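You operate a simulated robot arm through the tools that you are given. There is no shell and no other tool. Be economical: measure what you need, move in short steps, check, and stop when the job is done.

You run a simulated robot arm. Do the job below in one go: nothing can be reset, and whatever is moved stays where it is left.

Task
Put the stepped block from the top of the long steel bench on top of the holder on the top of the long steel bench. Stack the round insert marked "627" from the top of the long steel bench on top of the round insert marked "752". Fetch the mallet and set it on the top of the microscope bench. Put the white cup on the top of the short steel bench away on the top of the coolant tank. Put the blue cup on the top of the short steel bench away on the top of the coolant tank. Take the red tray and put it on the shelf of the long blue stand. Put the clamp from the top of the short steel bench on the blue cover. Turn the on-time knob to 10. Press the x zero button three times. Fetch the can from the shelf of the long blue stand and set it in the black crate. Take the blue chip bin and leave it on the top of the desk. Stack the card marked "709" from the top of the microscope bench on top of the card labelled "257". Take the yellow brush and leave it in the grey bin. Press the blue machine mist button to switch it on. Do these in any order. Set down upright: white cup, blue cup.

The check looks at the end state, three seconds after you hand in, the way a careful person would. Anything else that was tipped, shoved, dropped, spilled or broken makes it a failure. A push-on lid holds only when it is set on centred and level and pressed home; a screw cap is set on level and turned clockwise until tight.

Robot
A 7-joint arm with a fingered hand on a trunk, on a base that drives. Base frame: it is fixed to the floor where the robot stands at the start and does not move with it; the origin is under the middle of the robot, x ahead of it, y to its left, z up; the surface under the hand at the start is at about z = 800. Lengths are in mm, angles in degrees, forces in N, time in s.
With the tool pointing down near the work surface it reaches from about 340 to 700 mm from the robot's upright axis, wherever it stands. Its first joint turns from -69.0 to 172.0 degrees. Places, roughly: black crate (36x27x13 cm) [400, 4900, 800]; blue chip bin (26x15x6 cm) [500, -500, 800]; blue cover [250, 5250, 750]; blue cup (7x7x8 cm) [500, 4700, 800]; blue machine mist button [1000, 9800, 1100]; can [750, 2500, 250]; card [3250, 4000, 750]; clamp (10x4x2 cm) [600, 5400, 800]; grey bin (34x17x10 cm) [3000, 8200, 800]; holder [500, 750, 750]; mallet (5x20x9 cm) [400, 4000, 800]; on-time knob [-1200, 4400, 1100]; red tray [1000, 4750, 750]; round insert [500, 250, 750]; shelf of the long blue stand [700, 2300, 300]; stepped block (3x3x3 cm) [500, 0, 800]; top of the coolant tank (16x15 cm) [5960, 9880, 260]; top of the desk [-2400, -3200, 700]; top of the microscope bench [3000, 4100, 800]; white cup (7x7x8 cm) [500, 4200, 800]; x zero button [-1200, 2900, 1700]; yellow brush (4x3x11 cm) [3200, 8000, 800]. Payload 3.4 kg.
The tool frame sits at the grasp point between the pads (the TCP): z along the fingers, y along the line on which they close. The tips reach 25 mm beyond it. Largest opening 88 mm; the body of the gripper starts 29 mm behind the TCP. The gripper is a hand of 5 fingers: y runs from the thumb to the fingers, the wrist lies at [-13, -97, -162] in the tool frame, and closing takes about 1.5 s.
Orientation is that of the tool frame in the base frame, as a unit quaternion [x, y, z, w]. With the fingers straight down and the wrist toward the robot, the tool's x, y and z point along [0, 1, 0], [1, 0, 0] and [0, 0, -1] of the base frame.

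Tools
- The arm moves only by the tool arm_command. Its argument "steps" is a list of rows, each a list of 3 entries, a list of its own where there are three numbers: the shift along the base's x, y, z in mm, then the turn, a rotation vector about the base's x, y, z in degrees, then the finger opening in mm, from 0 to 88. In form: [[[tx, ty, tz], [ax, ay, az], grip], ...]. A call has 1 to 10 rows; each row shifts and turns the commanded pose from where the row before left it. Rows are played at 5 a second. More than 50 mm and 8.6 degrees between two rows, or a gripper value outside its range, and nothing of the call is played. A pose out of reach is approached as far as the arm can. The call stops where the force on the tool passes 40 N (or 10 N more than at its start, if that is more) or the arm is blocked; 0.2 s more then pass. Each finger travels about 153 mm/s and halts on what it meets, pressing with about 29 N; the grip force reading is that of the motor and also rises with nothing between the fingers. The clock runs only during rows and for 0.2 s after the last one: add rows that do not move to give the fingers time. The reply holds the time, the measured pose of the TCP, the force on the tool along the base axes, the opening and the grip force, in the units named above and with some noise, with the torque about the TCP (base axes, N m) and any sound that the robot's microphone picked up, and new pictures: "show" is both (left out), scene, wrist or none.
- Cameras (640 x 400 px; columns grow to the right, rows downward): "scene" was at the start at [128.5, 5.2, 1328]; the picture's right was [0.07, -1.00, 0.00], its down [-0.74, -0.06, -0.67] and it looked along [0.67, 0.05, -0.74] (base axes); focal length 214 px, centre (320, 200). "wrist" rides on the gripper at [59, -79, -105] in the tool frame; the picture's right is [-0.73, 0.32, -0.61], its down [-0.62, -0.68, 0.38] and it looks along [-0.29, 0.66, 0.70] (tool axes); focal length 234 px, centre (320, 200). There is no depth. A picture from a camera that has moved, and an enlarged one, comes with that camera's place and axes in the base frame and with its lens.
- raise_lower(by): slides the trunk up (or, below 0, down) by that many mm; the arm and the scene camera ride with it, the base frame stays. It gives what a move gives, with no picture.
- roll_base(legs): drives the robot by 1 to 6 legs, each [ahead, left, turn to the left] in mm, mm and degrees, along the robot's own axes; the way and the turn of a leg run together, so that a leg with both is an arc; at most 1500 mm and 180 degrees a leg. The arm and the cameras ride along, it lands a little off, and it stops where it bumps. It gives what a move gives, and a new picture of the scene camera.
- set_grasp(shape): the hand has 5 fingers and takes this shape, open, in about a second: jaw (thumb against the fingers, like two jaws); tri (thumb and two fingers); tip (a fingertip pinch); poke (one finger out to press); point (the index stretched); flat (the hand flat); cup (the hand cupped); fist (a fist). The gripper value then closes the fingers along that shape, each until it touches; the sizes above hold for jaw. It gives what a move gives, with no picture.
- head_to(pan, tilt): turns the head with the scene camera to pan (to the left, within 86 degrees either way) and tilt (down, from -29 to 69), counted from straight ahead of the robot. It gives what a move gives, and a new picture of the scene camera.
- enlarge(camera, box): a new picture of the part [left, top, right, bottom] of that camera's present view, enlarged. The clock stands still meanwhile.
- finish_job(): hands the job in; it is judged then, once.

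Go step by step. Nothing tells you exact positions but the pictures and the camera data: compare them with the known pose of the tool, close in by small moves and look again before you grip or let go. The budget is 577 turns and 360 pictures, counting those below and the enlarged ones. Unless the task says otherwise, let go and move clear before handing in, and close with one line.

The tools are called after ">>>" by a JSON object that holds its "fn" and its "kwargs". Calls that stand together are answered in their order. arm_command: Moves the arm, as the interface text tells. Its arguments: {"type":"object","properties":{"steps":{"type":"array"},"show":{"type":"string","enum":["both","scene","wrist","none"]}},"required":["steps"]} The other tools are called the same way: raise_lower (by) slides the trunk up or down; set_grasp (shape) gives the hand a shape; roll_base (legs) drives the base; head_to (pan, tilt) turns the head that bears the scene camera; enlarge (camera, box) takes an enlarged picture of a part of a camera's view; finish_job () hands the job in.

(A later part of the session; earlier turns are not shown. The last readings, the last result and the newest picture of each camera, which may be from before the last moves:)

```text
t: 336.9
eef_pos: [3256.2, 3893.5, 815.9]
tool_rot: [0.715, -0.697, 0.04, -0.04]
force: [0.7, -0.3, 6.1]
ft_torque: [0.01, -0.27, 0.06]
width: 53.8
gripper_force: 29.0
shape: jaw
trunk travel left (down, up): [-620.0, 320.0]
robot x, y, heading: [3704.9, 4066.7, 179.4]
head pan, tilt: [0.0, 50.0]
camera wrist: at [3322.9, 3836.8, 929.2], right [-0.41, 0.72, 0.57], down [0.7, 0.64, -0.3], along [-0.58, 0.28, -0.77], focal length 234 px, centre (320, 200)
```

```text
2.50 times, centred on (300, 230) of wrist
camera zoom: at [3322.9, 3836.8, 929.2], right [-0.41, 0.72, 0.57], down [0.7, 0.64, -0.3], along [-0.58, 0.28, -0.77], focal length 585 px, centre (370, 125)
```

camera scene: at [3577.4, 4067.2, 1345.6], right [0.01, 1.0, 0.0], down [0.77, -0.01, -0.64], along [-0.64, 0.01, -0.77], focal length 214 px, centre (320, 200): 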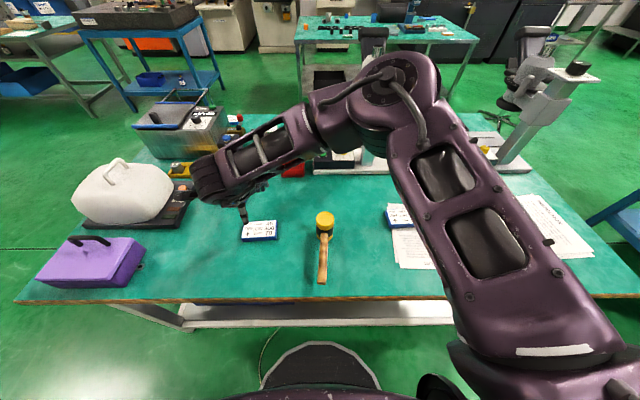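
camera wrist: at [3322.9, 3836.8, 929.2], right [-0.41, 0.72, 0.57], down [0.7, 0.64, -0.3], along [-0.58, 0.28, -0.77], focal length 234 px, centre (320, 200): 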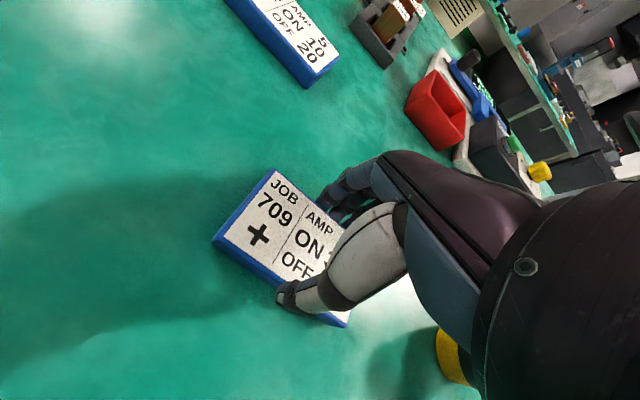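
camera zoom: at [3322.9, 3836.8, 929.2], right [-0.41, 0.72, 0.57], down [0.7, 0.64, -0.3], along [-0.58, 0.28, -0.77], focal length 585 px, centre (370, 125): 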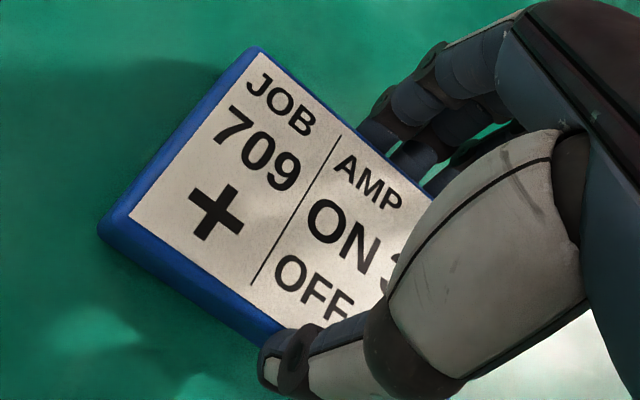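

Gripped at 54 mm. I lift it and carry it toward card 257.

>>> {"fn": "arm_command", "kwargs": {"steps": [[[0, 0, 15], [0, 0, 0], 35], [[0, 0, 40], [0, 0, 0], 35], [[0, 0, 45], [0, 0, 0], 35], [[0, 0, 30], [0, 0, 0], 35], [[0, 0, 0], [0, 0, 0], 35]], "show": "wrist"}}

```text
t: 338.1
eef_pos: [3252.9, 3892.6, 947.2]
tool_rot: [0.715, -0.697, 0.04, -0.042]
force: [-0.4, 0.1, -1.2]
ft_torque: [0.02, 0.01, 0.01]
width: 47.8
gripper_force: 29.3
shape: jaw
trunk travel left (down, up): [-620.0, 320.0]
robot x, y, heading: [3699.8, 4067.8, 179.1]
head pan, tilt: [0.0, 50.0]
camera wrist: at [3320.9, 3836.4, 1059.7], right [-0.41, 0.71, 0.57], down [0.7, 0.64, -0.3], along [-0.58, 0.28, -0.77], focal length 234 px, centre (320, 200)
```

wrist: 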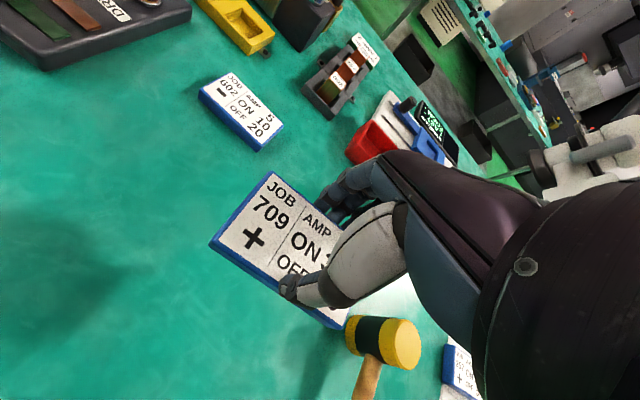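

>>> {"fn": "arm_command", "kwargs": {"steps": [[[-4, 45, 0], [0, 0, 0], 35], [[-4, 45, 0], [0, 0, 0], 35], [[-4, 45, 0], [0, 0, 0], 35], [[-4, 45, 0], [0, 0, 0], 35], [[-4, 45, 0], [0, 0, 0], 35], [[-4, 45, 0], [0, 0, 0], 35], [[-4, 45, 0], [0, 0, 0], 35], [[-4, 45, 0], [0, 0, 0], 35], [[-4, 40, 0], [0, 0, 0], 35], [[0, 0, 0], [0, 0, 0], 35]], "show": "both"}}

>>> {"fn": "enlarge", "kwargs": {"camera": "wrist", "box": [140, 160, 400, 350]}}

```text
t: 340.3
eef_pos: [3220.7, 4289.6, 945.6]
tool_rot: [0.715, -0.697, 0.039, -0.042]
force: [0.6, -0.1, -0.5]
ft_torque: [0.0, 0.01, 0.03]
width: 47.4
gripper_force: 28.8
shape: jaw
trunk travel left (down, up): [-620.0, 320.0]
robot x, y, heading: [3705.8, 4066.2, 179.3]
head pan, tilt: [0.0, 50.0]
camera scene: at [3576.8, 4066.7, 1345.5], right [0.01, 1.0, 0.0], down [0.77, -0.01, -0.64], along [-0.64, 0.01, -0.77], focal length 214 px, centre (320, 200)
camera wrist: at [3286.8, 4234.5, 1058.5], right [-0.41, 0.71, 0.57], down [0.7, 0.64, -0.3], along [-0.58, 0.28, -0.77], focal length 234 px, centre (320, 200)
```

scene: 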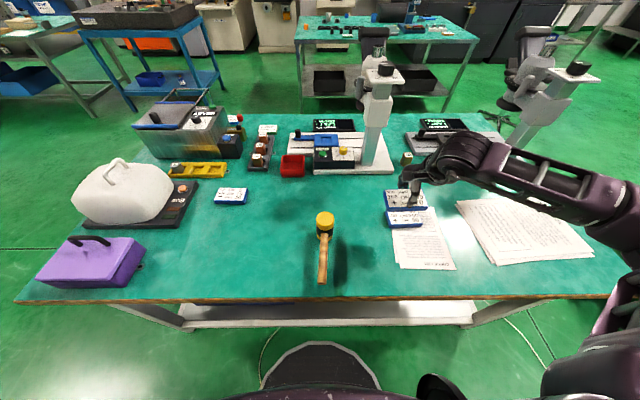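
wrist: 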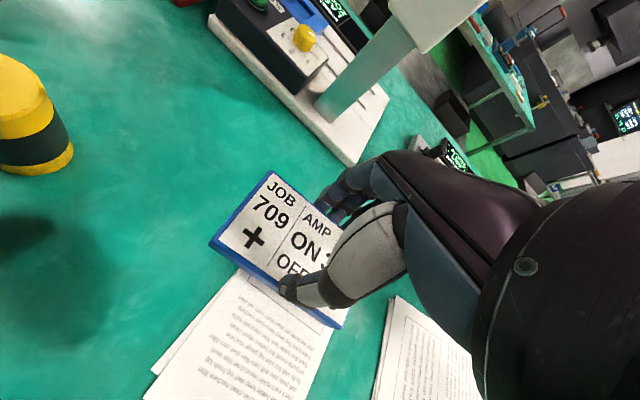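

```text
2.11 times, centred on (270, 255) of wrist
camera zoom: at [3286.8, 4234.5, 1058.5], right [-0.41, 0.71, 0.57], down [0.7, 0.64, -0.3], along [-0.58, 0.28, -0.77], focal length 493 px, centre (425, 84)
```

zoom: 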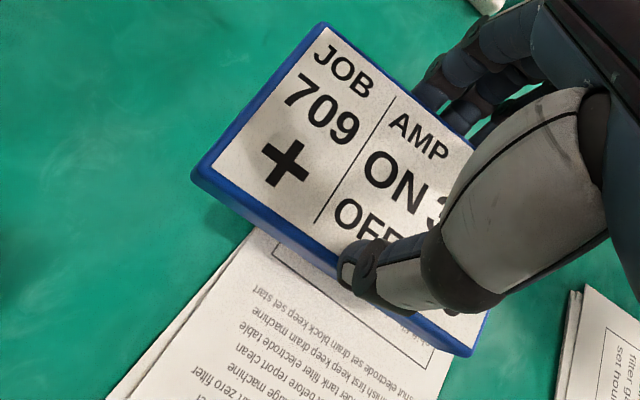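

>>> {"fn": "enlarge", "kwargs": {"camera": "scene", "box": [350, 160, 470, 280]}}

```text
3.33 times, centred on (410, 220) of scene
camera zoom: at [3576.8, 4066.7, 1345.5], right [0.01, 1.0, 0.0], down [0.77, -0.01, -0.64], along [-0.64, 0.01, -0.77], focal length 715 px, centre (20, 133)
```

zoom: 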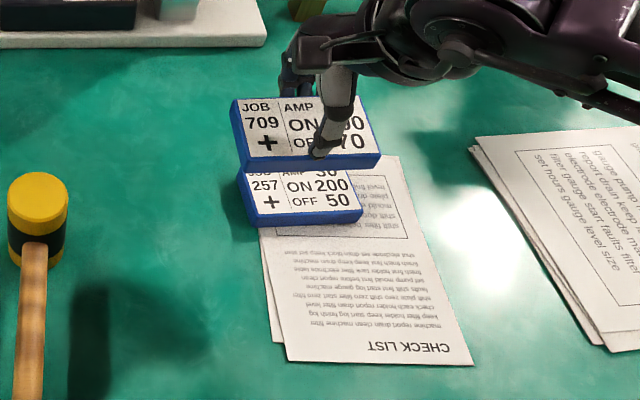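

I align by the scene view: shift about [-38, +46], lower partway and check again.

>>> {"fn": "arm_command", "kwargs": {"steps": [[[-19, 23, 0], [0, 0, 0], 35], [[-19, 23, 0], [0, 0, 0], 35], [[0, 0, -35], [0, 0, 0], 35], [[0, 0, -25], [0, 0, 0], 35], [[0, 0, 0], [0, 0, 0], 35]], "show": "both"}}

>>> {"fn": "enlarge", "kwargs": {"camera": "scene", "box": [360, 160, 480, 260]}}

>>> {"fn": "enlarge", "kwargs": {"camera": "wrist", "box": [140, 160, 400, 350]}}

```text
t: 341.5
eef_pos: [3182.1, 4337.5, 884.3]
tool_rot: [0.715, -0.697, 0.039, -0.042]
force: [0.1, 0.6, -0.7]
ft_torque: [-0.02, 0.02, 0.01]
width: 47.4
gripper_force: 28.8
shape: jaw
trunk travel left (down, up): [-620.0, 320.0]
robot x, y, heading: [3702.8, 4067.5, 179.3]
head pan, tilt: [0.0, 50.0]
camera scene: at [3577.2, 4067.3, 1345.5], right [0.01, 1.0, 0.0], down [0.77, -0.01, -0.64], along [-0.64, 0.01, -0.77], focal length 214 px, centre (320, 200)
camera wrist: at [3249.1, 4281.4, 997.5], right [-0.41, 0.71, 0.57], down [0.7, 0.64, -0.3], along [-0.58, 0.28, -0.77], focal length 234 px, centre (320, 200)
```

scene: 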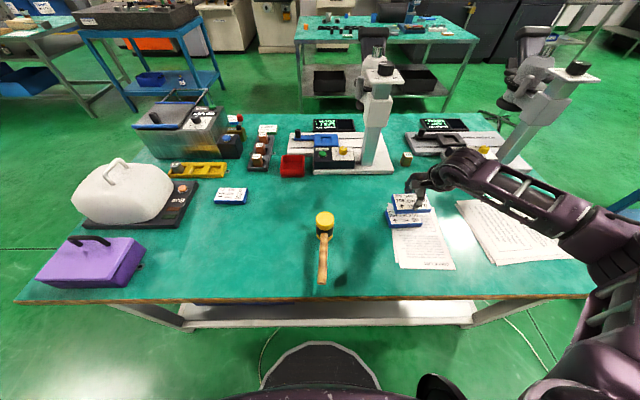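
wrist: 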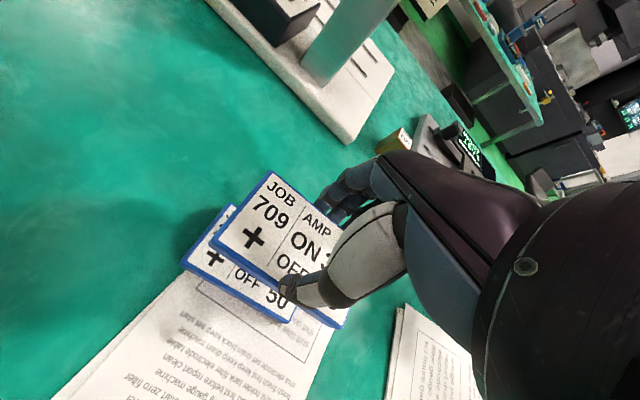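

```text
4.00 times, centred on (420, 210) of scene
camera zoom: at [3577.2, 4067.3, 1345.5], right [0.01, 1.0, 0.0], down [0.77, -0.01, -0.64], along [-0.64, 0.01, -0.77], focal length 858 px, centre (-80, 160)
```

zoom: 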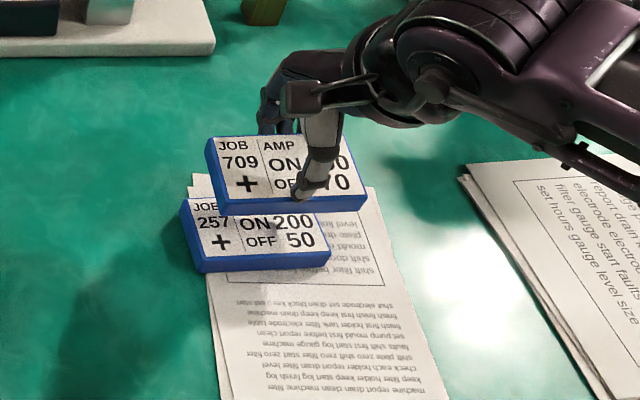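

```text
2.11 times, centred on (270, 255) of wrist
camera zoom: at [3249.1, 4281.4, 997.5], right [-0.41, 0.71, 0.57], down [0.7, 0.64, -0.3], along [-0.58, 0.28, -0.77], focal length 493 px, centre (425, 84)
```

zoom: 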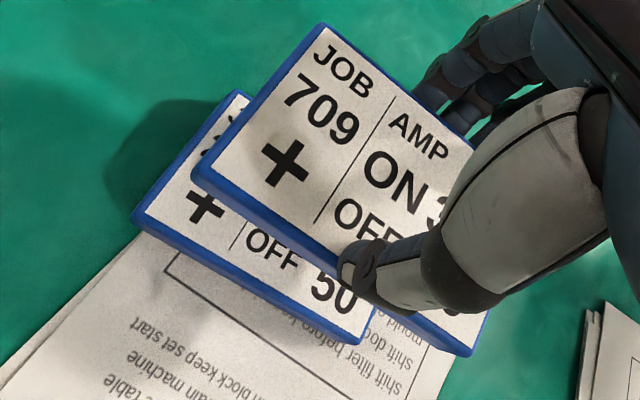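

The wrist view shows both cards: I need about [+7, -2] and -2.5° yaw. I apply it and lower to just above.

>>> {"fn": "arm_command", "kwargs": {"steps": [[[7, -2, 0], [0, 0, -2.5], 35], [[0, 0, -25], [0, 0, 0], 35], [[0, 0, -18], [0, 0, 0], 35], [[0, 0, 0], [0, 0, 0], 35]], "show": "both"}}

>>> {"fn": "enlarge", "kwargs": {"camera": "scene", "box": [360, 160, 480, 260]}}

>>> {"fn": "enlarge", "kwargs": {"camera": "wrist", "box": [140, 160, 400, 350]}}

```text
t: 342.5
eef_pos: [3187.5, 4333.9, 842.7]
tool_rot: [-0.699, 0.713, -0.04, 0.041]
force: [0.1, -0.2, 2.4]
ft_torque: [-0.04, -0.13, 0.04]
width: 47.4
gripper_force: 29.1
shape: jaw
trunk travel left (down, up): [-620.0, 320.0]
robot x, y, heading: [3701.6, 4069.8, 179.3]
head pan, tilt: [0.0, 50.0]
camera scene: at [3577.5, 4067.3, 1345.6], right [0.01, 1.0, 0.0], down [0.77, -0.01, -0.64], along [-0.64, 0.01, -0.77], focal length 214 px, centre (320, 200)
camera wrist: at [3252.4, 4275.2, 955.5], right [-0.38, 0.73, 0.57], down [0.73, 0.61, -0.3], along [-0.57, 0.3, -0.77], focal length 234 px, centre (320, 200)
```

scene: 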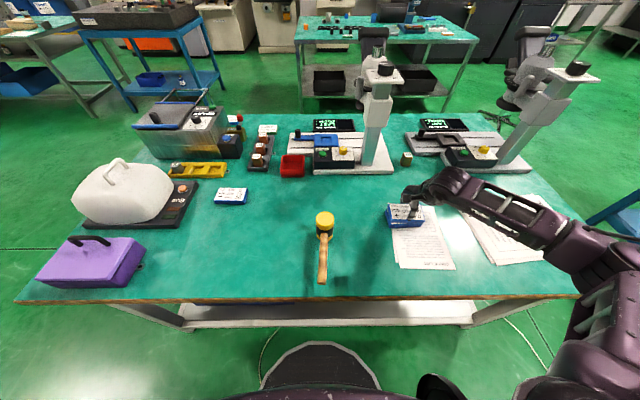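
wrist: 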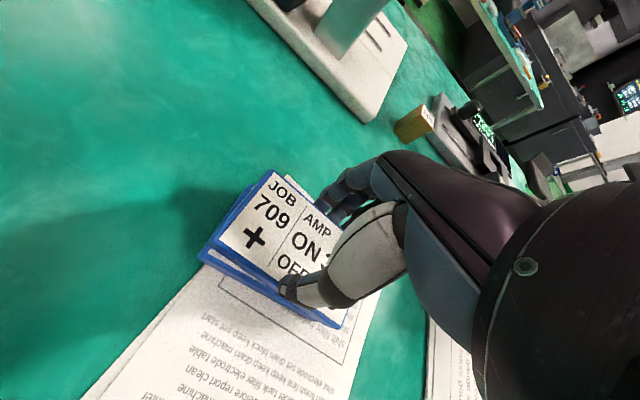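

```text
4.00 times, centred on (420, 210) of scene
camera zoom: at [3577.5, 4067.3, 1345.6], right [0.01, 1.0, 0.0], down [0.77, -0.01, -0.64], along [-0.64, 0.01, -0.77], focal length 858 px, centre (-80, 160)
```

zoom: 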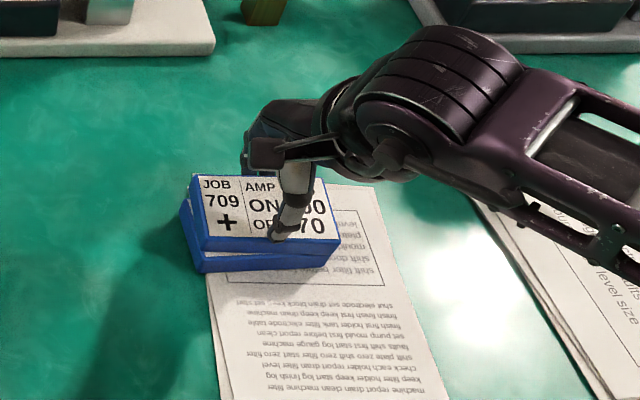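

```text
2.11 times, centred on (270, 255) of wrist
camera zoom: at [3252.4, 4275.2, 955.5], right [-0.38, 0.73, 0.57], down [0.73, 0.61, -0.3], along [-0.57, 0.3, -0.77], focal length 493 px, centre (425, 84)
```

zoom: 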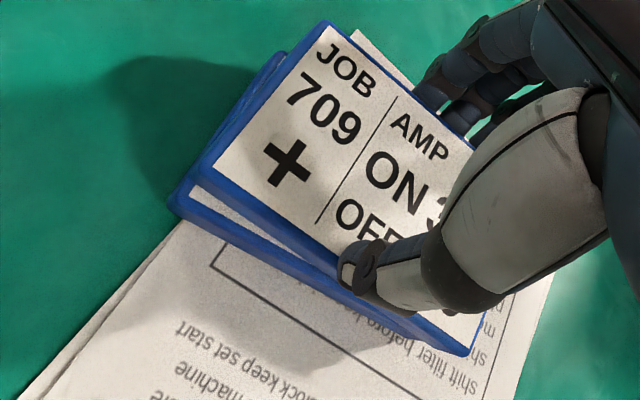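

Nearly there. I lift slightly, adjust [+3, -6] and +2° yaw, and set down.

>>> {"fn": "arm_command", "kwargs": {"steps": [[[0, 0, 5], [0, 0, 0], 35], [[3, -6, 0], [0, 0, 2], 35], [[0, 0, -4], [0, 0, 0], 35], [[0, 0, -2], [0, 0, 0], 35], [[0, 0, 0], [0, 0, 0], 35]], "show": "none"}}

>>> {"fn": "enlarge", "kwargs": {"camera": "scene", "box": [360, 160, 480, 260]}}

>>> {"fn": "enlarge", "kwargs": {"camera": "wrist", "box": [140, 160, 400, 350]}}

```text
t: 343.7
eef_pos: [3191.2, 4329.4, 841.6]
tool_rot: [0.712, -0.7, 0.039, -0.041]
force: [-0.4, 1.1, 7.7]
ft_torque: [-0.01, -0.22, 0.04]
width: 47.6
gripper_force: 29.2
shape: jaw
trunk travel left (down, up): [-620.0, 320.0]
robot x, y, heading: [3705.6, 4069.3, 179.0]
head pan, tilt: [0.0, 50.0]
```

```text
4.00 times, centred on (420, 210) of scene
camera zoom: at [3578.2, 4067.0, 1345.7], right [0.01, 1.0, 0.0], down [0.77, -0.01, -0.64], along [-0.64, 0.01, -0.77], focal length 858 px, centre (-80, 160)
```

zoom: 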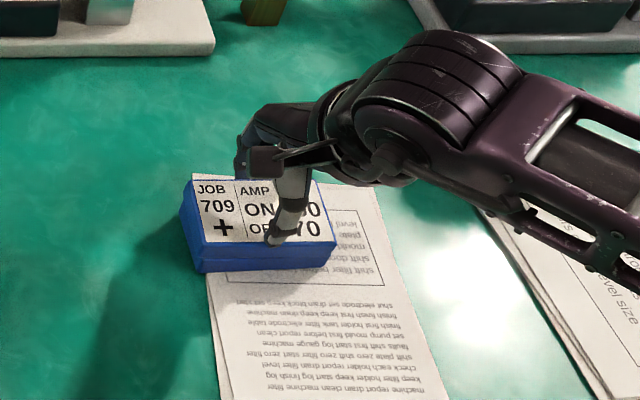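

```text
2.11 times, centred on (270, 255) of wrist
camera zoom: at [3258.2, 4272.7, 955.2], right [-0.4, 0.72, 0.57], down [0.71, 0.64, -0.3], along [-0.58, 0.28, -0.76], focal length 493 px, centre (425, 84)
```

zoom: 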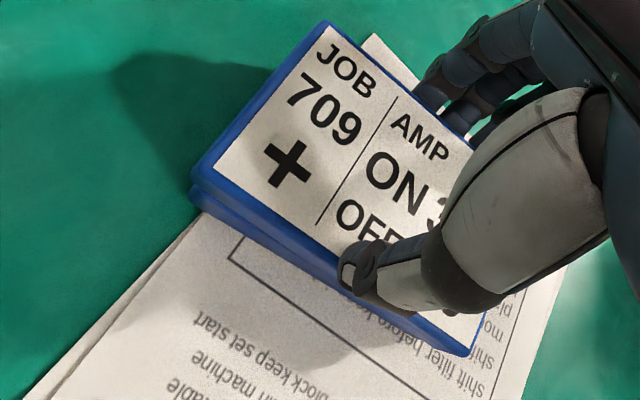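

Very well aligned now and in contact. I release and rise.

>>> {"fn": "arm_command", "kwargs": {"steps": [[[0, 0, -1], [0, 0, 0], 35], [[0, 0, 0], [0, 0, 0], 60], [[0, 0, 0], [0, 0, 0], 80], [[0, 0, 0], [0, 0, 0], 88], [[0, 0, 20], [0, 0, 0], 88], [[0, 0, 40], [0, 0, 0], 88], [[0, 0, 45], [0, 6, 0], 88], [[0, 0, 45], [0, 0, 0], 88], [[0, 0, 0], [0, 0, 0], 88]], "show": "scene"}}

>>> {"fn": "enlarge", "kwargs": {"camera": "scene", "box": [360, 160, 480, 260]}}

```text
t: 345.7
eef_pos: [3190.4, 4330.4, 989.6]
tool_rot: [0.713, -0.701, 0.003, -0.005]
force: [0.0, 0.2, -0.1]
ft_torque: [0.01, -0.01, -0.01]
width: 88.1
gripper_force: 0.0
shape: jaw
trunk travel left (down, up): [-620.0, 320.0]
robot x, y, heading: [3704.2, 4065.3, 179.4]
head pan, tilt: [0.0, 50.0]
camera scene: at [3577.4, 4067.8, 1345.5], right [0.01, 1.0, 0.0], down [0.77, -0.01, -0.64], along [-0.64, 0.01, -0.77], focal length 214 px, centre (320, 200)
```

scene: 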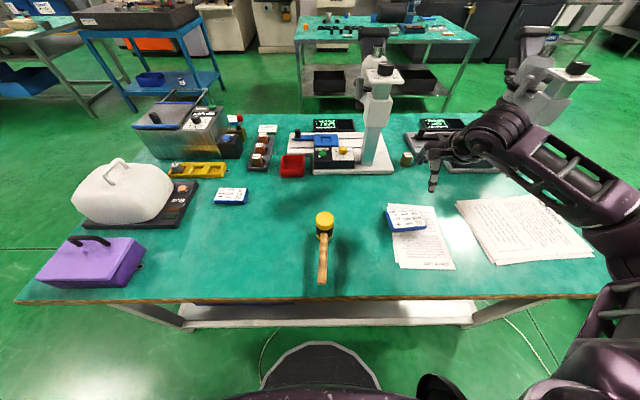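

```text
4.00 times, centred on (420, 210) of scene
camera zoom: at [3577.4, 4067.8, 1345.5], right [0.01, 1.0, 0.0], down [0.77, -0.01, -0.64], along [-0.64, 0.01, -0.77], focal length 858 px, centre (-80, 160)
```

zoom: 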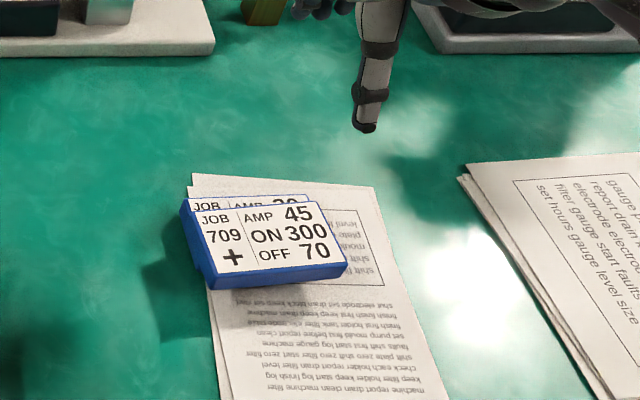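

>>> {"fn": "enlarge", "kwargs": {"camera": "scene", "box": [380, 195, 440, 240]}}

>>> {"fn": "arm_command", "kwargs": {"steps": [[[0, 0, 0], [0, 0, 0], 88]], "show": "wrist"}}

```text
8.89 times, centred on (410, 218) of scene
camera zoom: at [3577.4, 4067.8, 1345.5], right [0.01, 1.0, 0.0], down [0.77, -0.01, -0.64], along [-0.64, 0.01, -0.77], focal length 1906 px, centre (-480, 44)
```

zoom: 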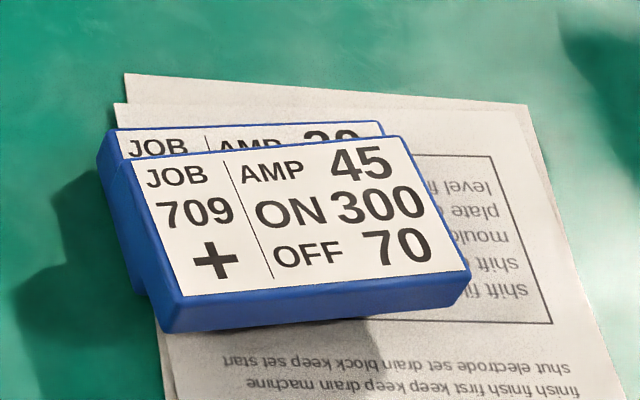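

```text
t: 346.1
eef_pos: [3191.3, 4329.8, 990.3]
tool_rot: [0.713, -0.701, 0.003, -0.006]
force: [-0.8, 0.4, 0.3]
ft_torque: [-0.02, -0.01, 0.03]
width: 87.9
gripper_force: 0.0
shape: jaw
trunk travel left (down, up): [-620.0, 320.0]
robot x, y, heading: [3701.1, 4066.7, 179.3]
head pan, tilt: [0.0, 50.0]
camera wrist: at [3269.0, 4273.0, 1095.5], right [-0.34, 0.72, 0.61], down [0.67, 0.64, -0.37], along [-0.65, 0.28, -0.7], focal length 234 px, centre (320, 200)
```

wrist: 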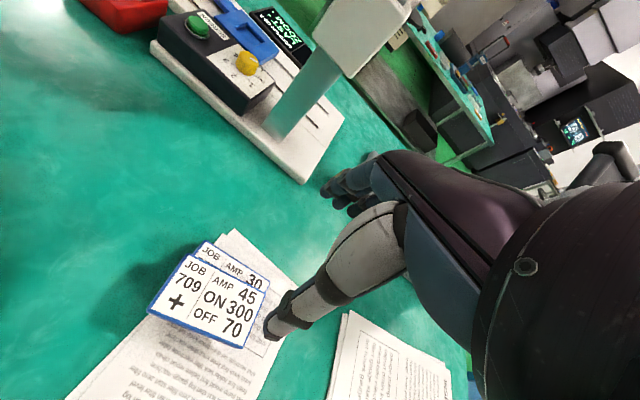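

The card slid ~19 mm toward me on release. It is flat, but I'll nudge it back with one extended finger pushing at its near edge.

>>> {"fn": "set_grasp", "kwargs": {"shape": "poke"}}

>>> {"fn": "arm_command", "kwargs": {"steps": [[[26, 1, 0], [0, 0, 0], 88], [[26, 1, 0], [0, 0, 0], 88], [[28, 0, -20], [0, 0, 0], 88], [[0, 0, -40], [0, 0, 0], 88], [[0, 0, -40], [0, 0, 0], 88], [[0, 0, -20], [0, 0, 0], 88], [[0, 0, 0], [0, 0, 0], 88]], "show": "both"}}

>>> {"fn": "enlarge", "kwargs": {"camera": "wrist", "box": [140, 160, 400, 350]}}

```text
t: 347.0
eef_pos: [3190.8, 4329.1, 990.2]
tool_rot: [0.713, -0.701, 0.002, -0.004]
force: [0.3, 0.6, 0.4]
ft_torque: [-0.01, 0.0, -0.02]
width: 0.1
gripper_force: 0.1
shape: poke
trunk travel left (down, up): [-620.0, 320.0]
robot x, y, heading: [3705.0, 4065.6, 179.5]
head pan, tilt: [0.0, 50.0]
```

```text
t: 348.6
eef_pos: [3271.6, 4331.7, 870.2]
tool_rot: [0.712, -0.702, 0.002, -0.005]
force: [0.4, 0.0, 0.7]
ft_torque: [-0.01, 0.01, 0.0]
width: 0.1
gripper_force: 0.0
shape: poke
trunk travel left (down, up): [-620.0, 320.0]
robot x, y, heading: [3705.5, 4069.7, 179.4]
head pan, tilt: [0.0, 50.0]
camera scene: at [3577.3, 4067.3, 1345.5], right [0.01, 1.0, 0.0], down [0.77, -0.01, -0.64], along [-0.64, 0.01, -0.77], focal length 214 px, centre (320, 200)
camera wrist: at [3348.9, 4274.9, 974.9], right [-0.34, 0.72, 0.61], down [0.67, 0.64, -0.37], along [-0.65, 0.28, -0.7], focal length 234 px, centre (320, 200)
```

scene: 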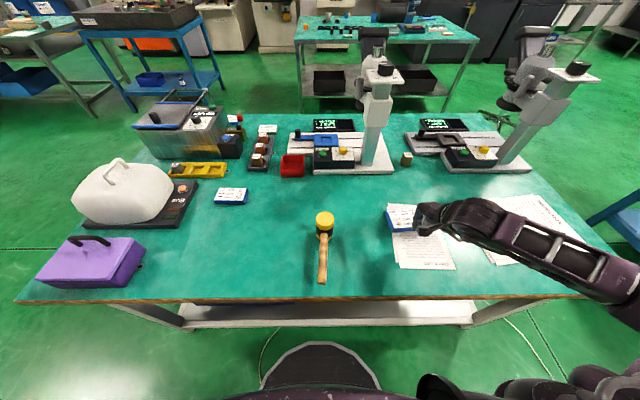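
wrist: 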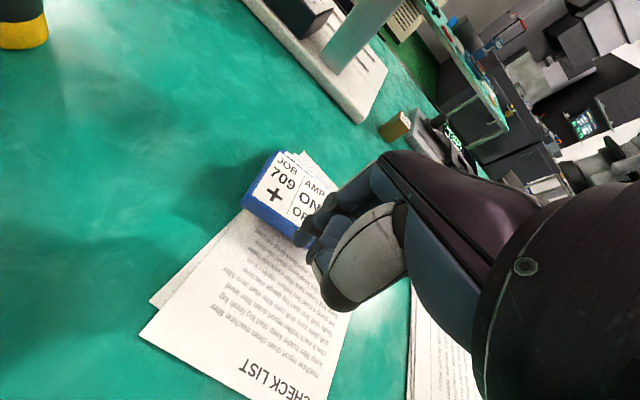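

```text
2.11 times, centred on (270, 255) of wrist
camera zoom: at [3348.9, 4274.9, 974.9], right [-0.34, 0.72, 0.61], down [0.67, 0.64, -0.37], along [-0.65, 0.28, -0.7], focal length 493 px, centre (425, 84)
```

zoom: 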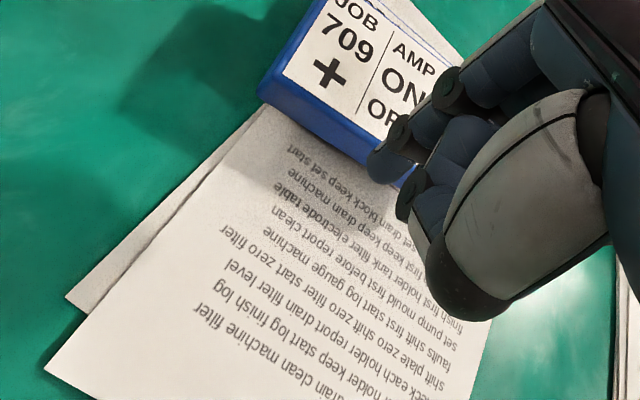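

>>> {"fn": "arm_command", "kwargs": {"steps": [[[8, 0, 0], [0, 0, 0], 88], [[0, 0, -12], [0, 0, 0], 88], [[0, 0, -10], [0, 0, 0], 88], [[0, 0, 0], [0, 0, 0], 88]], "show": "none"}}

>>> {"fn": "enlarge", "kwargs": {"camera": "wrist", "box": [200, 110, 380, 260]}}

```text
t: 349.6
eef_pos: [3278.7, 4332.6, 848.0]
tool_rot: [0.713, -0.701, 0.003, -0.005]
force: [-0.1, -0.4, 0.5]
ft_torque: [-0.01, -0.01, -0.01]
width: 0.0
gripper_force: 0.1
shape: poke
trunk travel left (down, up): [-620.0, 320.0]
robot x, y, heading: [3708.7, 4063.4, 179.2]
head pan, tilt: [0.0, 50.0]
```

```text
2.67 times, centred on (290, 185) of wrist
camera zoom: at [3355.9, 4275.4, 953.3], right [-0.34, 0.72, 0.61], down [0.67, 0.64, -0.37], along [-0.65, 0.28, -0.7], focal length 624 px, centre (400, 240)
```

zoom: 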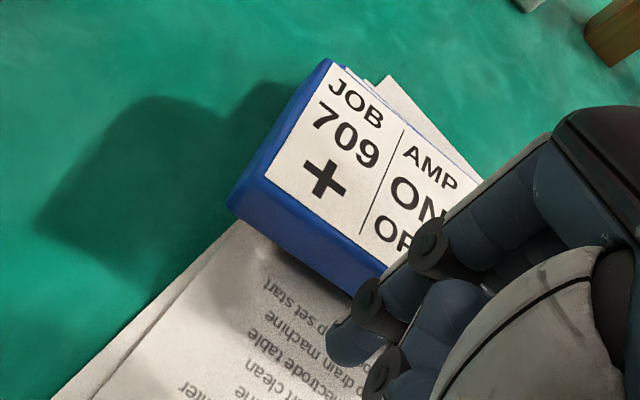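

>>> {"fn": "arm_command", "kwargs": {"steps": [[[-7, 0, 0], [0, 0, 0], 88], [[-7, 0, 0], [0, 0, 0], 88], [[-6, 0, 0], [0, 0, 0], 88], [[-5, 0, 0], [0, 0, 0], 88], [[0, 0, 0], [0, 0, 0], 88]], "show": "none"}}

>>> {"fn": "enlarge", "kwargs": {"camera": "wrist", "box": [200, 130, 400, 280]}}

>>> {"fn": "enlarge", "kwargs": {"camera": "scene", "box": [370, 190, 450, 250]}}

```text
t: 350.8
eef_pos: [3252.2, 4331.7, 847.6]
tool_rot: [0.713, -0.701, 0.003, -0.005]
force: [-0.8, 0.8, 0.4]
ft_torque: [0.02, 0.0, 0.01]
width: 0.1
gripper_force: 0.0
shape: poke
trunk travel left (down, up): [-620.0, 320.0]
robot x, y, heading: [3703.9, 4065.1, 179.7]
head pan, tilt: [0.0, 50.0]
```

```text
2.67 times, centred on (300, 205) of wrist
camera zoom: at [3331.7, 4275.1, 953.1], right [-0.34, 0.72, 0.61], down [0.67, 0.64, -0.37], along [-0.65, 0.28, -0.7], focal length 624 px, centre (373, 187)
```

zoom: 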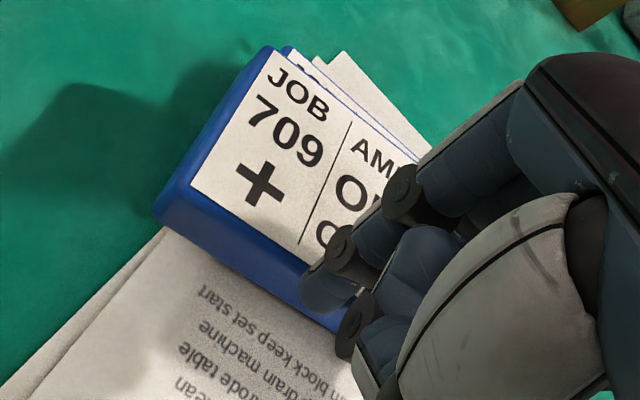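

```text
6.67 times, centred on (410, 220) of scene
camera zoom: at [3577.3, 4067.4, 1345.5], right [0.01, 1.0, 0.0], down [0.77, -0.01, -0.64], along [-0.64, 0.01, -0.77], focal length 1430 px, centre (-280, 67)
```

zoom: 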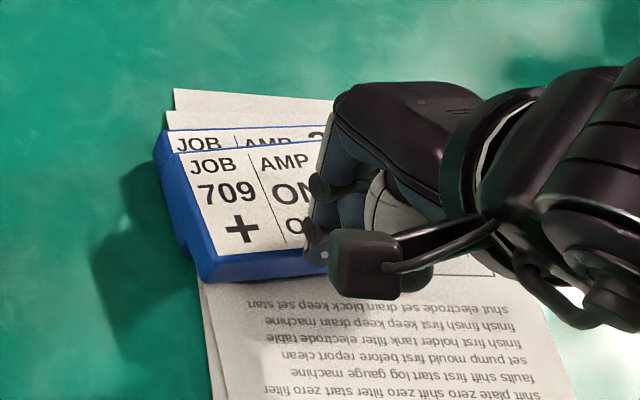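

>>> {"fn": "arm_command", "kwargs": {"steps": [[[-4, 0, 0], [0, 0, 0], 88], [[-4, 0, 0], [0, 0, 0], 88], [[-4, 0, 0], [0, 0, 0], 88], [[-3, 0, 0], [0, 0, 0], 88], [[0, 0, 0], [0, 0, 0], 88]], "show": "none"}}

>>> {"fn": "enlarge", "kwargs": {"camera": "scene", "box": [370, 190, 450, 250]}}

```text
t: 352.0
eef_pos: [3239.7, 4332.6, 848.0]
tool_rot: [0.713, -0.701, 0.002, -0.005]
force: [0.5, -0.8, 0.4]
ft_torque: [-0.02, 0.0, -0.04]
width: 0.2
gripper_force: 0.0
shape: poke
trunk travel left (down, up): [-620.0, 320.0]
robot x, y, heading: [3701.6, 4066.4, 179.3]
head pan, tilt: [0.0, 50.0]
```

```text
6.67 times, centred on (410, 220) of scene
camera zoom: at [3577.5, 4067.3, 1345.6], right [0.01, 1.0, 0.0], down [0.77, -0.01, -0.64], along [-0.64, 0.01, -0.77], focal length 1430 px, centre (-280, 67)
```

zoom: 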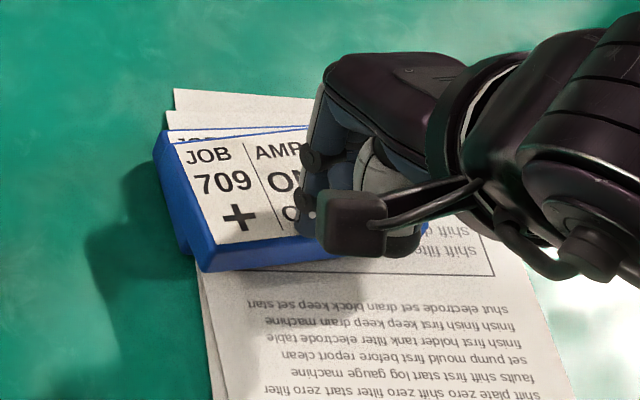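

>>> {"fn": "arm_command", "kwargs": {"steps": [[[-4, 0, 0], [0, 0, 0], 88], [[-4, 0, 0], [0, 0, 0], 88], [[0, 0, 0], [0, 0, 0], 88], [[10, 0, 5], [0, 0, 0], 88], [[20, 0, 20], [0, 0, 0], 88], [[0, 0, 45], [0, 0, 0], 88], [[0, 0, 45], [0, 0, 0], 88]], "show": "wrist"}}

>>> {"fn": "enlarge", "kwargs": {"camera": "scene", "box": [370, 190, 450, 250]}}

```text
t: 353.6
eef_pos: [3261.3, 4333.0, 963.8]
tool_rot: [0.713, -0.701, 0.003, -0.006]
force: [0.1, -0.2, -0.3]
ft_torque: [0.0, -0.02, 0.01]
width: 0.0
gripper_force: 0.1
shape: poke
trunk travel left (down, up): [-620.0, 320.0]
robot x, y, heading: [3706.7, 4064.6, 179.4]
head pan, tilt: [0.0, 50.0]
camera wrist: at [3339.5, 4276.2, 1069.2], right [-0.34, 0.72, 0.61], down [0.67, 0.64, -0.37], along [-0.65, 0.28, -0.7], focal length 234 px, centre (320, 200)
```

wrist: 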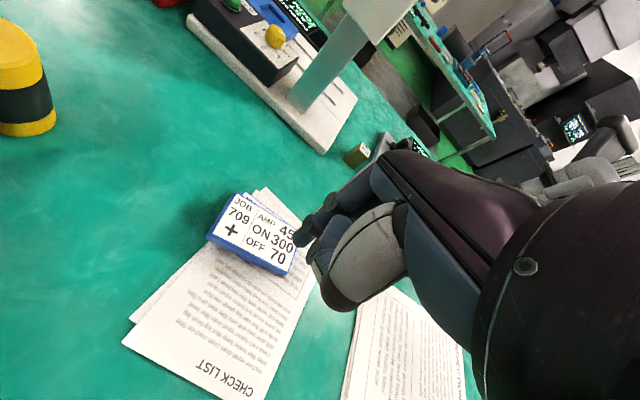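

```text
6.67 times, centred on (410, 220) of scene
camera zoom: at [3577.6, 4067.1, 1345.5], right [0.01, 1.0, 0.0], down [0.77, -0.01, -0.64], along [-0.64, 0.01, -0.77], focal length 1430 px, centre (-280, 67)
```

zoom: 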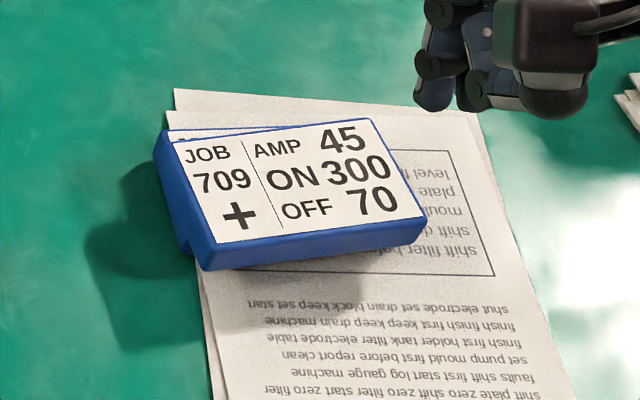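

709 rests on 257. I must now be sparing with pictures. Next north: brush and mist button. I back off, turn to face +y with the head level and look.

>>> {"fn": "arm_command", "kwargs": {"steps": [[[20, -20, 30], [0, 0, 0], 88], [[20, -30, 30], [0, 0, 0], 88], [[0, -30, 30], [0, 0, 0], 88], [[0, -30, 30], [0, 0, 0], 88], [[0, -40, 0], [0, 0, 0], 88], [[0, -40, 0], [0, 0, 0], 88], [[0, -40, 0], [0, 0, 0], 88]], "show": "none"}}

>>> {"fn": "set_grasp", "kwargs": {"shape": "jaw"}}

>>> {"fn": "head_to", "kwargs": {"pan": 0, "tilt": 18}}

>>> {"fn": "roll_base", "kwargs": {"legs": [[-200, 0, 0], [0, 0, -89.5], [700, 0, 0]]}}

```text
t: 355.2
eef_pos: [3299.6, 4101.6, 1082.8]
tool_rot: [0.712, -0.702, 0.002, -0.005]
force: [0.3, -1.0, -0.6]
ft_torque: [-0.03, -0.01, 0.01]
width: 0.0
gripper_force: 0.1
shape: poke
trunk travel left (down, up): [-620.0, 320.0]
robot x, y, heading: [3700.5, 4067.3, 179.3]
head pan, tilt: [0.0, 50.0]
```

```text
t: 356.1
eef_pos: [3298.9, 4103.8, 1082.5]
tool_rot: [0.713, -0.701, 0.002, -0.005]
force: [0.6, -0.8, 1.1]
ft_torque: [0.01, 0.01, 0.02]
width: 88.0
gripper_force: 0.0
shape: jaw
trunk travel left (down, up): [-620.0, 320.0]
robot x, y, heading: [3703.2, 4069.0, 179.2]
head pan, tilt: [0.0, 50.0]
```

```text
t: 357.1
eef_pos: [3298.8, 4102.5, 1084.1]
tool_rot: [0.713, -0.701, 0.002, -0.005]
force: [-0.2, -0.1, 0.4]
ft_torque: [0.02, -0.06, -0.02]
width: 87.7
gripper_force: 0.0
shape: jaw
trunk travel left (down, up): [-620.0, 320.0]
robot x, y, heading: [3706.0, 4067.7, 179.1]
head pan, tilt: [0.0, 18.0]
camera scene: at [3560.9, 4067.5, 1394.3], right [0.01, 1.0, 0.0], down [0.31, 0.0, -0.95], along [-0.95, 0.01, -0.31], focal length 214 px, centre (320, 200)
```

scene: 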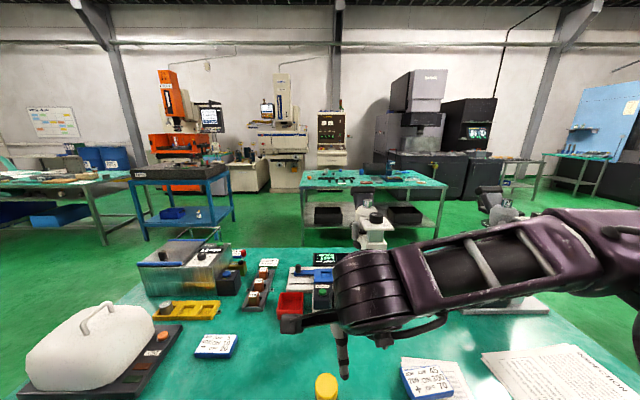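

```text
t: 365.8
eef_pos: [3919.7, 5164.1, 1082.6]
tool_rot: [-0.019, 1.0, -0.005, 0.001]
force: [0.3, 0.6, -0.1]
ft_torque: [0.02, -0.01, -0.03]
width: 87.8
gripper_force: 0.0
shape: jaw
trunk travel left (down, up): [-620.0, 320.0]
robot x, y, heading: [3890.8, 4760.3, 90.3]
head pan, tilt: [0.0, 18.0]
camera scene: at [3890.9, 4900.5, 1394.3], right [1.0, 0.01, 0.0], down [0.0, -0.31, -0.95], along [-0.01, 0.95, -0.31], focal length 214 px, centre (320, 200)
```

scene: 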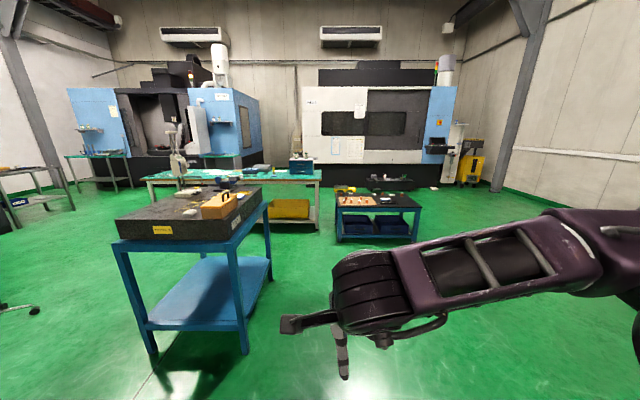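

The granite stand is at x 2800–3400, y 5900–6600; the bench with the grey bin is behind it. I drive up the corridor at x≈3740, then left in front of that bench.

>>> {"fn": "roll_base", "kwargs": {"legs": [[1100, 0, 0], [1080, 140, 0], [0, 610, 0]]}}

>>> {"fn": "enlarge", "kwargs": {"camera": "scene", "box": [180, 180, 460, 360]}}

```text
t: 379.7
eef_pos: [3134.0, 7351.7, 1082.6]
tool_rot: [-0.021, 1.0, -0.005, 0.001]
force: [0.2, 0.1, -0.8]
ft_torque: [-0.02, 0.01, 0.01]
width: 87.7
gripper_force: 0.1
shape: jaw
trunk travel left (down, up): [-620.0, 320.0]
robot x, y, heading: [3104.7, 6943.7, 90.9]
head pan, tilt: [0.0, 18.0]
camera scene: at [3105.5, 7089.0, 1394.4], right [1.0, 0.01, 0.0], down [0.0, -0.31, -0.95], along [-0.01, 0.95, -0.31], focal length 214 px, centre (320, 200)
```

scene: 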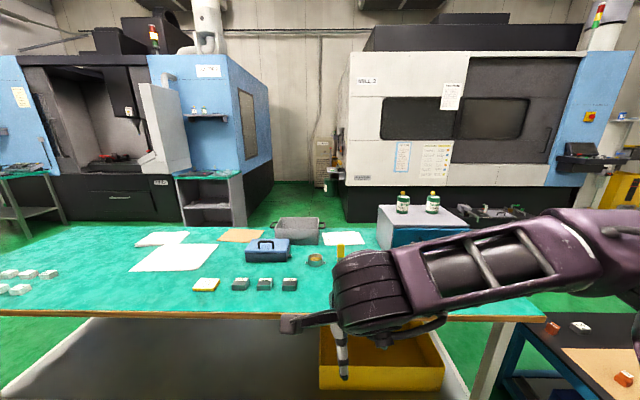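

```text
2.22 times, centred on (320, 270) of scene
camera zoom: at [3105.5, 7089.0, 1394.4], right [1.0, 0.01, 0.0], down [0.0, -0.31, -0.95], along [-0.01, 0.95, -0.31], focal length 477 px, centre (320, 44)
```

zoom: 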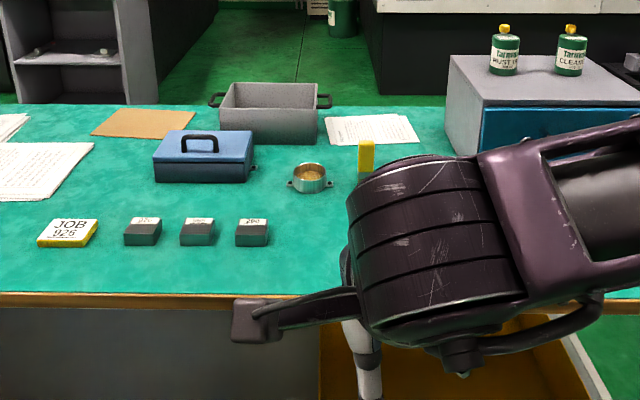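

Brush (standing, ~[3188, 7945]) and grey bin (~[2970, 8190]) are best reached from behind the bench (back edge y≈8342). I go around its left end, toward the blue machine for the mist button first.

>>> {"fn": "roll_base", "kwargs": {"legs": [[0, 1000, 0], [0, 870, 0], [1400, 0, 0], [250, 0, 0]]}}

>>> {"fn": "enlarge", "kwargs": {"camera": "scene", "box": [150, 60, 470, 260]}}

```text
t: 397.2
eef_pos: [1220.2, 8966.9, 1083.8]
tool_rot: [-0.021, 1.0, -0.004, 0.002]
force: [0.1, -0.1, -0.3]
ft_torque: [-0.01, 0.0, -0.02]
width: 88.0
gripper_force: 0.0
shape: jaw
trunk travel left (down, up): [-620.0, 320.0]
robot x, y, heading: [1194.2, 8559.4, 90.8]
head pan, tilt: [0.0, 18.0]
camera scene: at [1191.1, 8703.4, 1394.3], right [1.0, 0.01, 0.0], down [0.0, -0.31, -0.95], along [-0.01, 0.95, -0.31], focal length 214 px, centre (320, 200)
```

scene: 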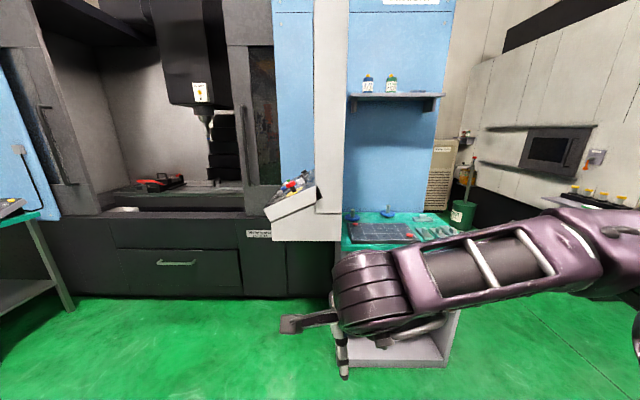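

```text
2.00 times, centred on (310, 160) of scene
camera zoom: at [1191.1, 8703.4, 1394.3], right [1.0, 0.01, 0.0], down [0.0, -0.31, -0.95], along [-0.01, 0.95, -0.31], focal length 429 px, centre (340, 280)
```

zoom: 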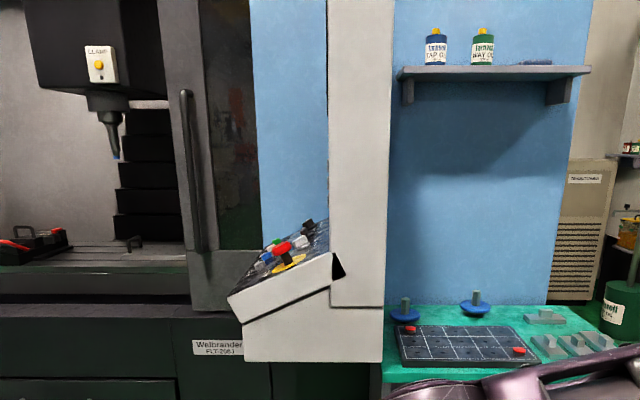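

The mist panel is a sloped keypad on a white column facing -x, near [1000, 9800, 1050]. I go around to its left side and face +x.

>>> {"fn": "roll_base", "kwargs": {"legs": [[0, 950, 0], [740, 0, 0], [0, 0, -90.8], [0, 300, 0]]}}

>>> {"fn": "enlarge", "kwargs": {"camera": "scene", "box": [180, 150, 380, 300]}}

```text
t: 411.3
eef_pos: [642.6, 9555.7, 1082.2]
tool_rot: [0.699, 0.715, -0.005, -0.003]
force: [0.9, 0.2, -0.1]
ft_torque: [0.0, 0.0, -0.01]
width: 88.1
gripper_force: 0.0
shape: jaw
trunk travel left (down, up): [-620.0, 320.0]
robot x, y, heading: [230.5, 9589.7, -0.1]
head pan, tilt: [0.0, 18.0]
camera scene: at [380.2, 9589.9, 1394.4], right [-0.01, -1.0, 0.0], down [-0.31, 0.0, -0.95], along [0.95, -0.01, -0.31], focal length 214 px, centre (320, 200)
```

scene: 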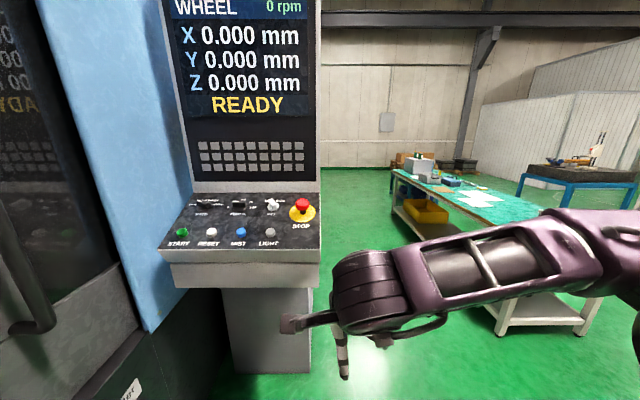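

```text
2.67 times, centred on (280, 225) of scene
camera zoom: at [380.2, 9589.9, 1394.4], right [-0.01, -1.0, 0.0], down [-0.31, 0.0, -0.95], along [0.95, -0.01, -0.31], focal length 572 px, centre (427, 133)
```

zoom: 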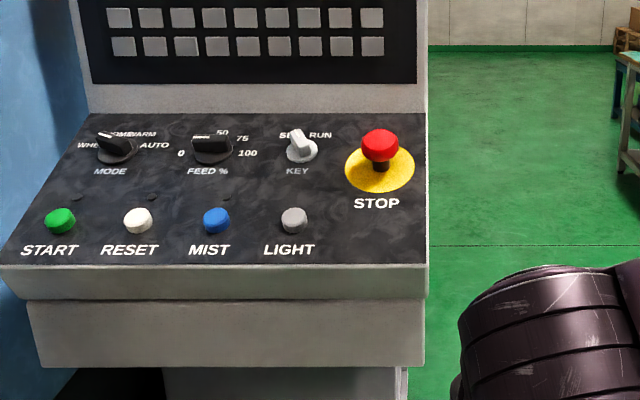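

The MIST button (blue) triangulates to about [979, 9825, 1094]. I shape the hand to poke, pitch it 37° forward, and drive in.

>>> {"fn": "set_grasp", "kwargs": {"shape": "poke"}}

>>> {"fn": "arm_command", "kwargs": {"steps": [[[0, 0, 20], [0, -7.4, 0], 88], [[0, 0, 20], [0, -7.4, 0], 88], [[0, 0, 20], [0, -7.4, 0], 88], [[0, 0, 20], [0, -7.4, 0], 88], [[0, 0, 20], [0, -7.4, 0], 88], [[0, 0, 0], [0, 0, 0], 88]], "show": "none"}}

>>> {"fn": "roll_base", "kwargs": {"legs": [[0, 210, 0], [190, 0, 0]]}}

```text
t: 412.2
eef_pos: [643.0, 9556.0, 1081.1]
tool_rot: [0.699, 0.715, -0.005, -0.002]
force: [0.1, -0.2, 0.0]
ft_torque: [-0.06, 0.0, -0.01]
width: 0.0
gripper_force: 0.2
shape: poke
trunk travel left (down, up): [-620.0, 320.0]
robot x, y, heading: [232.9, 9588.9, -0.3]
head pan, tilt: [0.0, 18.0]
```

```text
t: 413.6
eef_pos: [644.6, 9557.2, 1182.8]
tool_rot: [0.664, 0.679, 0.217, 0.224]
force: [0.8, 0.1, -0.2]
ft_torque: [-0.03, -0.01, 0.02]
width: 0.0
gripper_force: 0.0
shape: poke
out of reach, approached as far as the arm can: row 5
trunk travel left (down, up): [-620.0, 320.0]
robot x, y, heading: [239.5, 9590.6, -0.3]
head pan, tilt: [0.0, 18.0]
```

```text
t: 416.4
eef_pos: [838.4, 9762.9, 1183.3]
tool_rot: [0.666, 0.678, 0.216, 0.224]
force: [0.2, -0.6, 0.7]
ft_torque: [-0.01, 0.0, -0.01]
width: 0.0
gripper_force: 0.1
shape: poke
trunk travel left (down, up): [-620.0, 320.0]
robot x, y, heading: [428.0, 9796.9, -0.6]
head pan, tilt: [0.0, 18.0]
camera scene: at [572.4, 9795.8, 1394.3], right [-0.01, -1.0, 0.0], down [-0.31, 0.0, -0.95], along [0.95, -0.01, -0.31], focal length 214 px, centre (320, 200)
```

scene: 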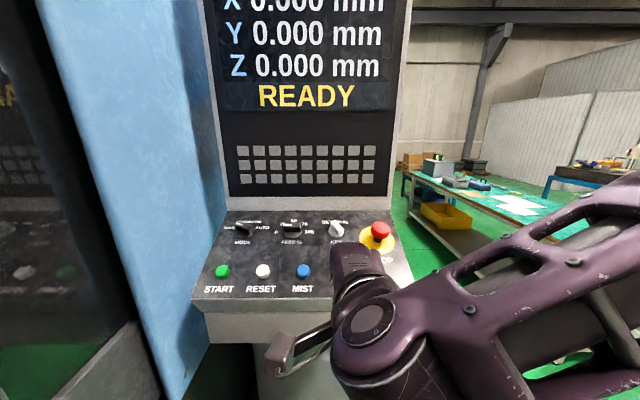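

I move the fingertip to ~25 mm above the button along its axis, then look with the wrist camera.

>>> {"fn": "arm_command", "kwargs": {"steps": [[[25, 15, -5], [0, 0, 0], 88], [[25, 15, -10], [0, 0, 0], 88], [[25, 15, -12], [0, 0, 0], 88], [[25, 16, -15], [0, 0, 0], 88], [[14, 0, -10], [0, 0, 0], 88], [[0, 0, 0], [0, 0, 0], 88]], "show": "none"}}

>>> {"fn": "enlarge", "kwargs": {"camera": "wrist", "box": [180, 150, 420, 330]}}

```text
t: 417.8
eef_pos: [950.8, 9824.6, 1129.8]
tool_rot: [0.665, 0.678, 0.216, 0.225]
force: [-0.2, -0.4, -0.1]
ft_torque: [0.01, 0.01, -0.02]
width: 0.0
gripper_force: 0.0
shape: poke
trunk travel left (down, up): [-620.0, 320.0]
robot x, y, heading: [428.2, 9795.6, -0.4]
head pan, tilt: [0.0, 18.0]
```

```text
2.22 times, centred on (300, 240) of wrist
camera zoom: at [823.2, 9883.6, 1166.9], right [-0.09, -0.72, 0.69], down [-0.31, -0.64, -0.7], along [0.95, -0.28, -0.17], focal length 520 px, centre (364, 111)
```

zoom: 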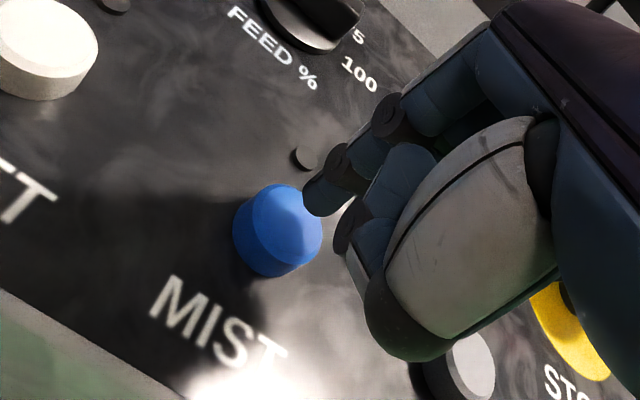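

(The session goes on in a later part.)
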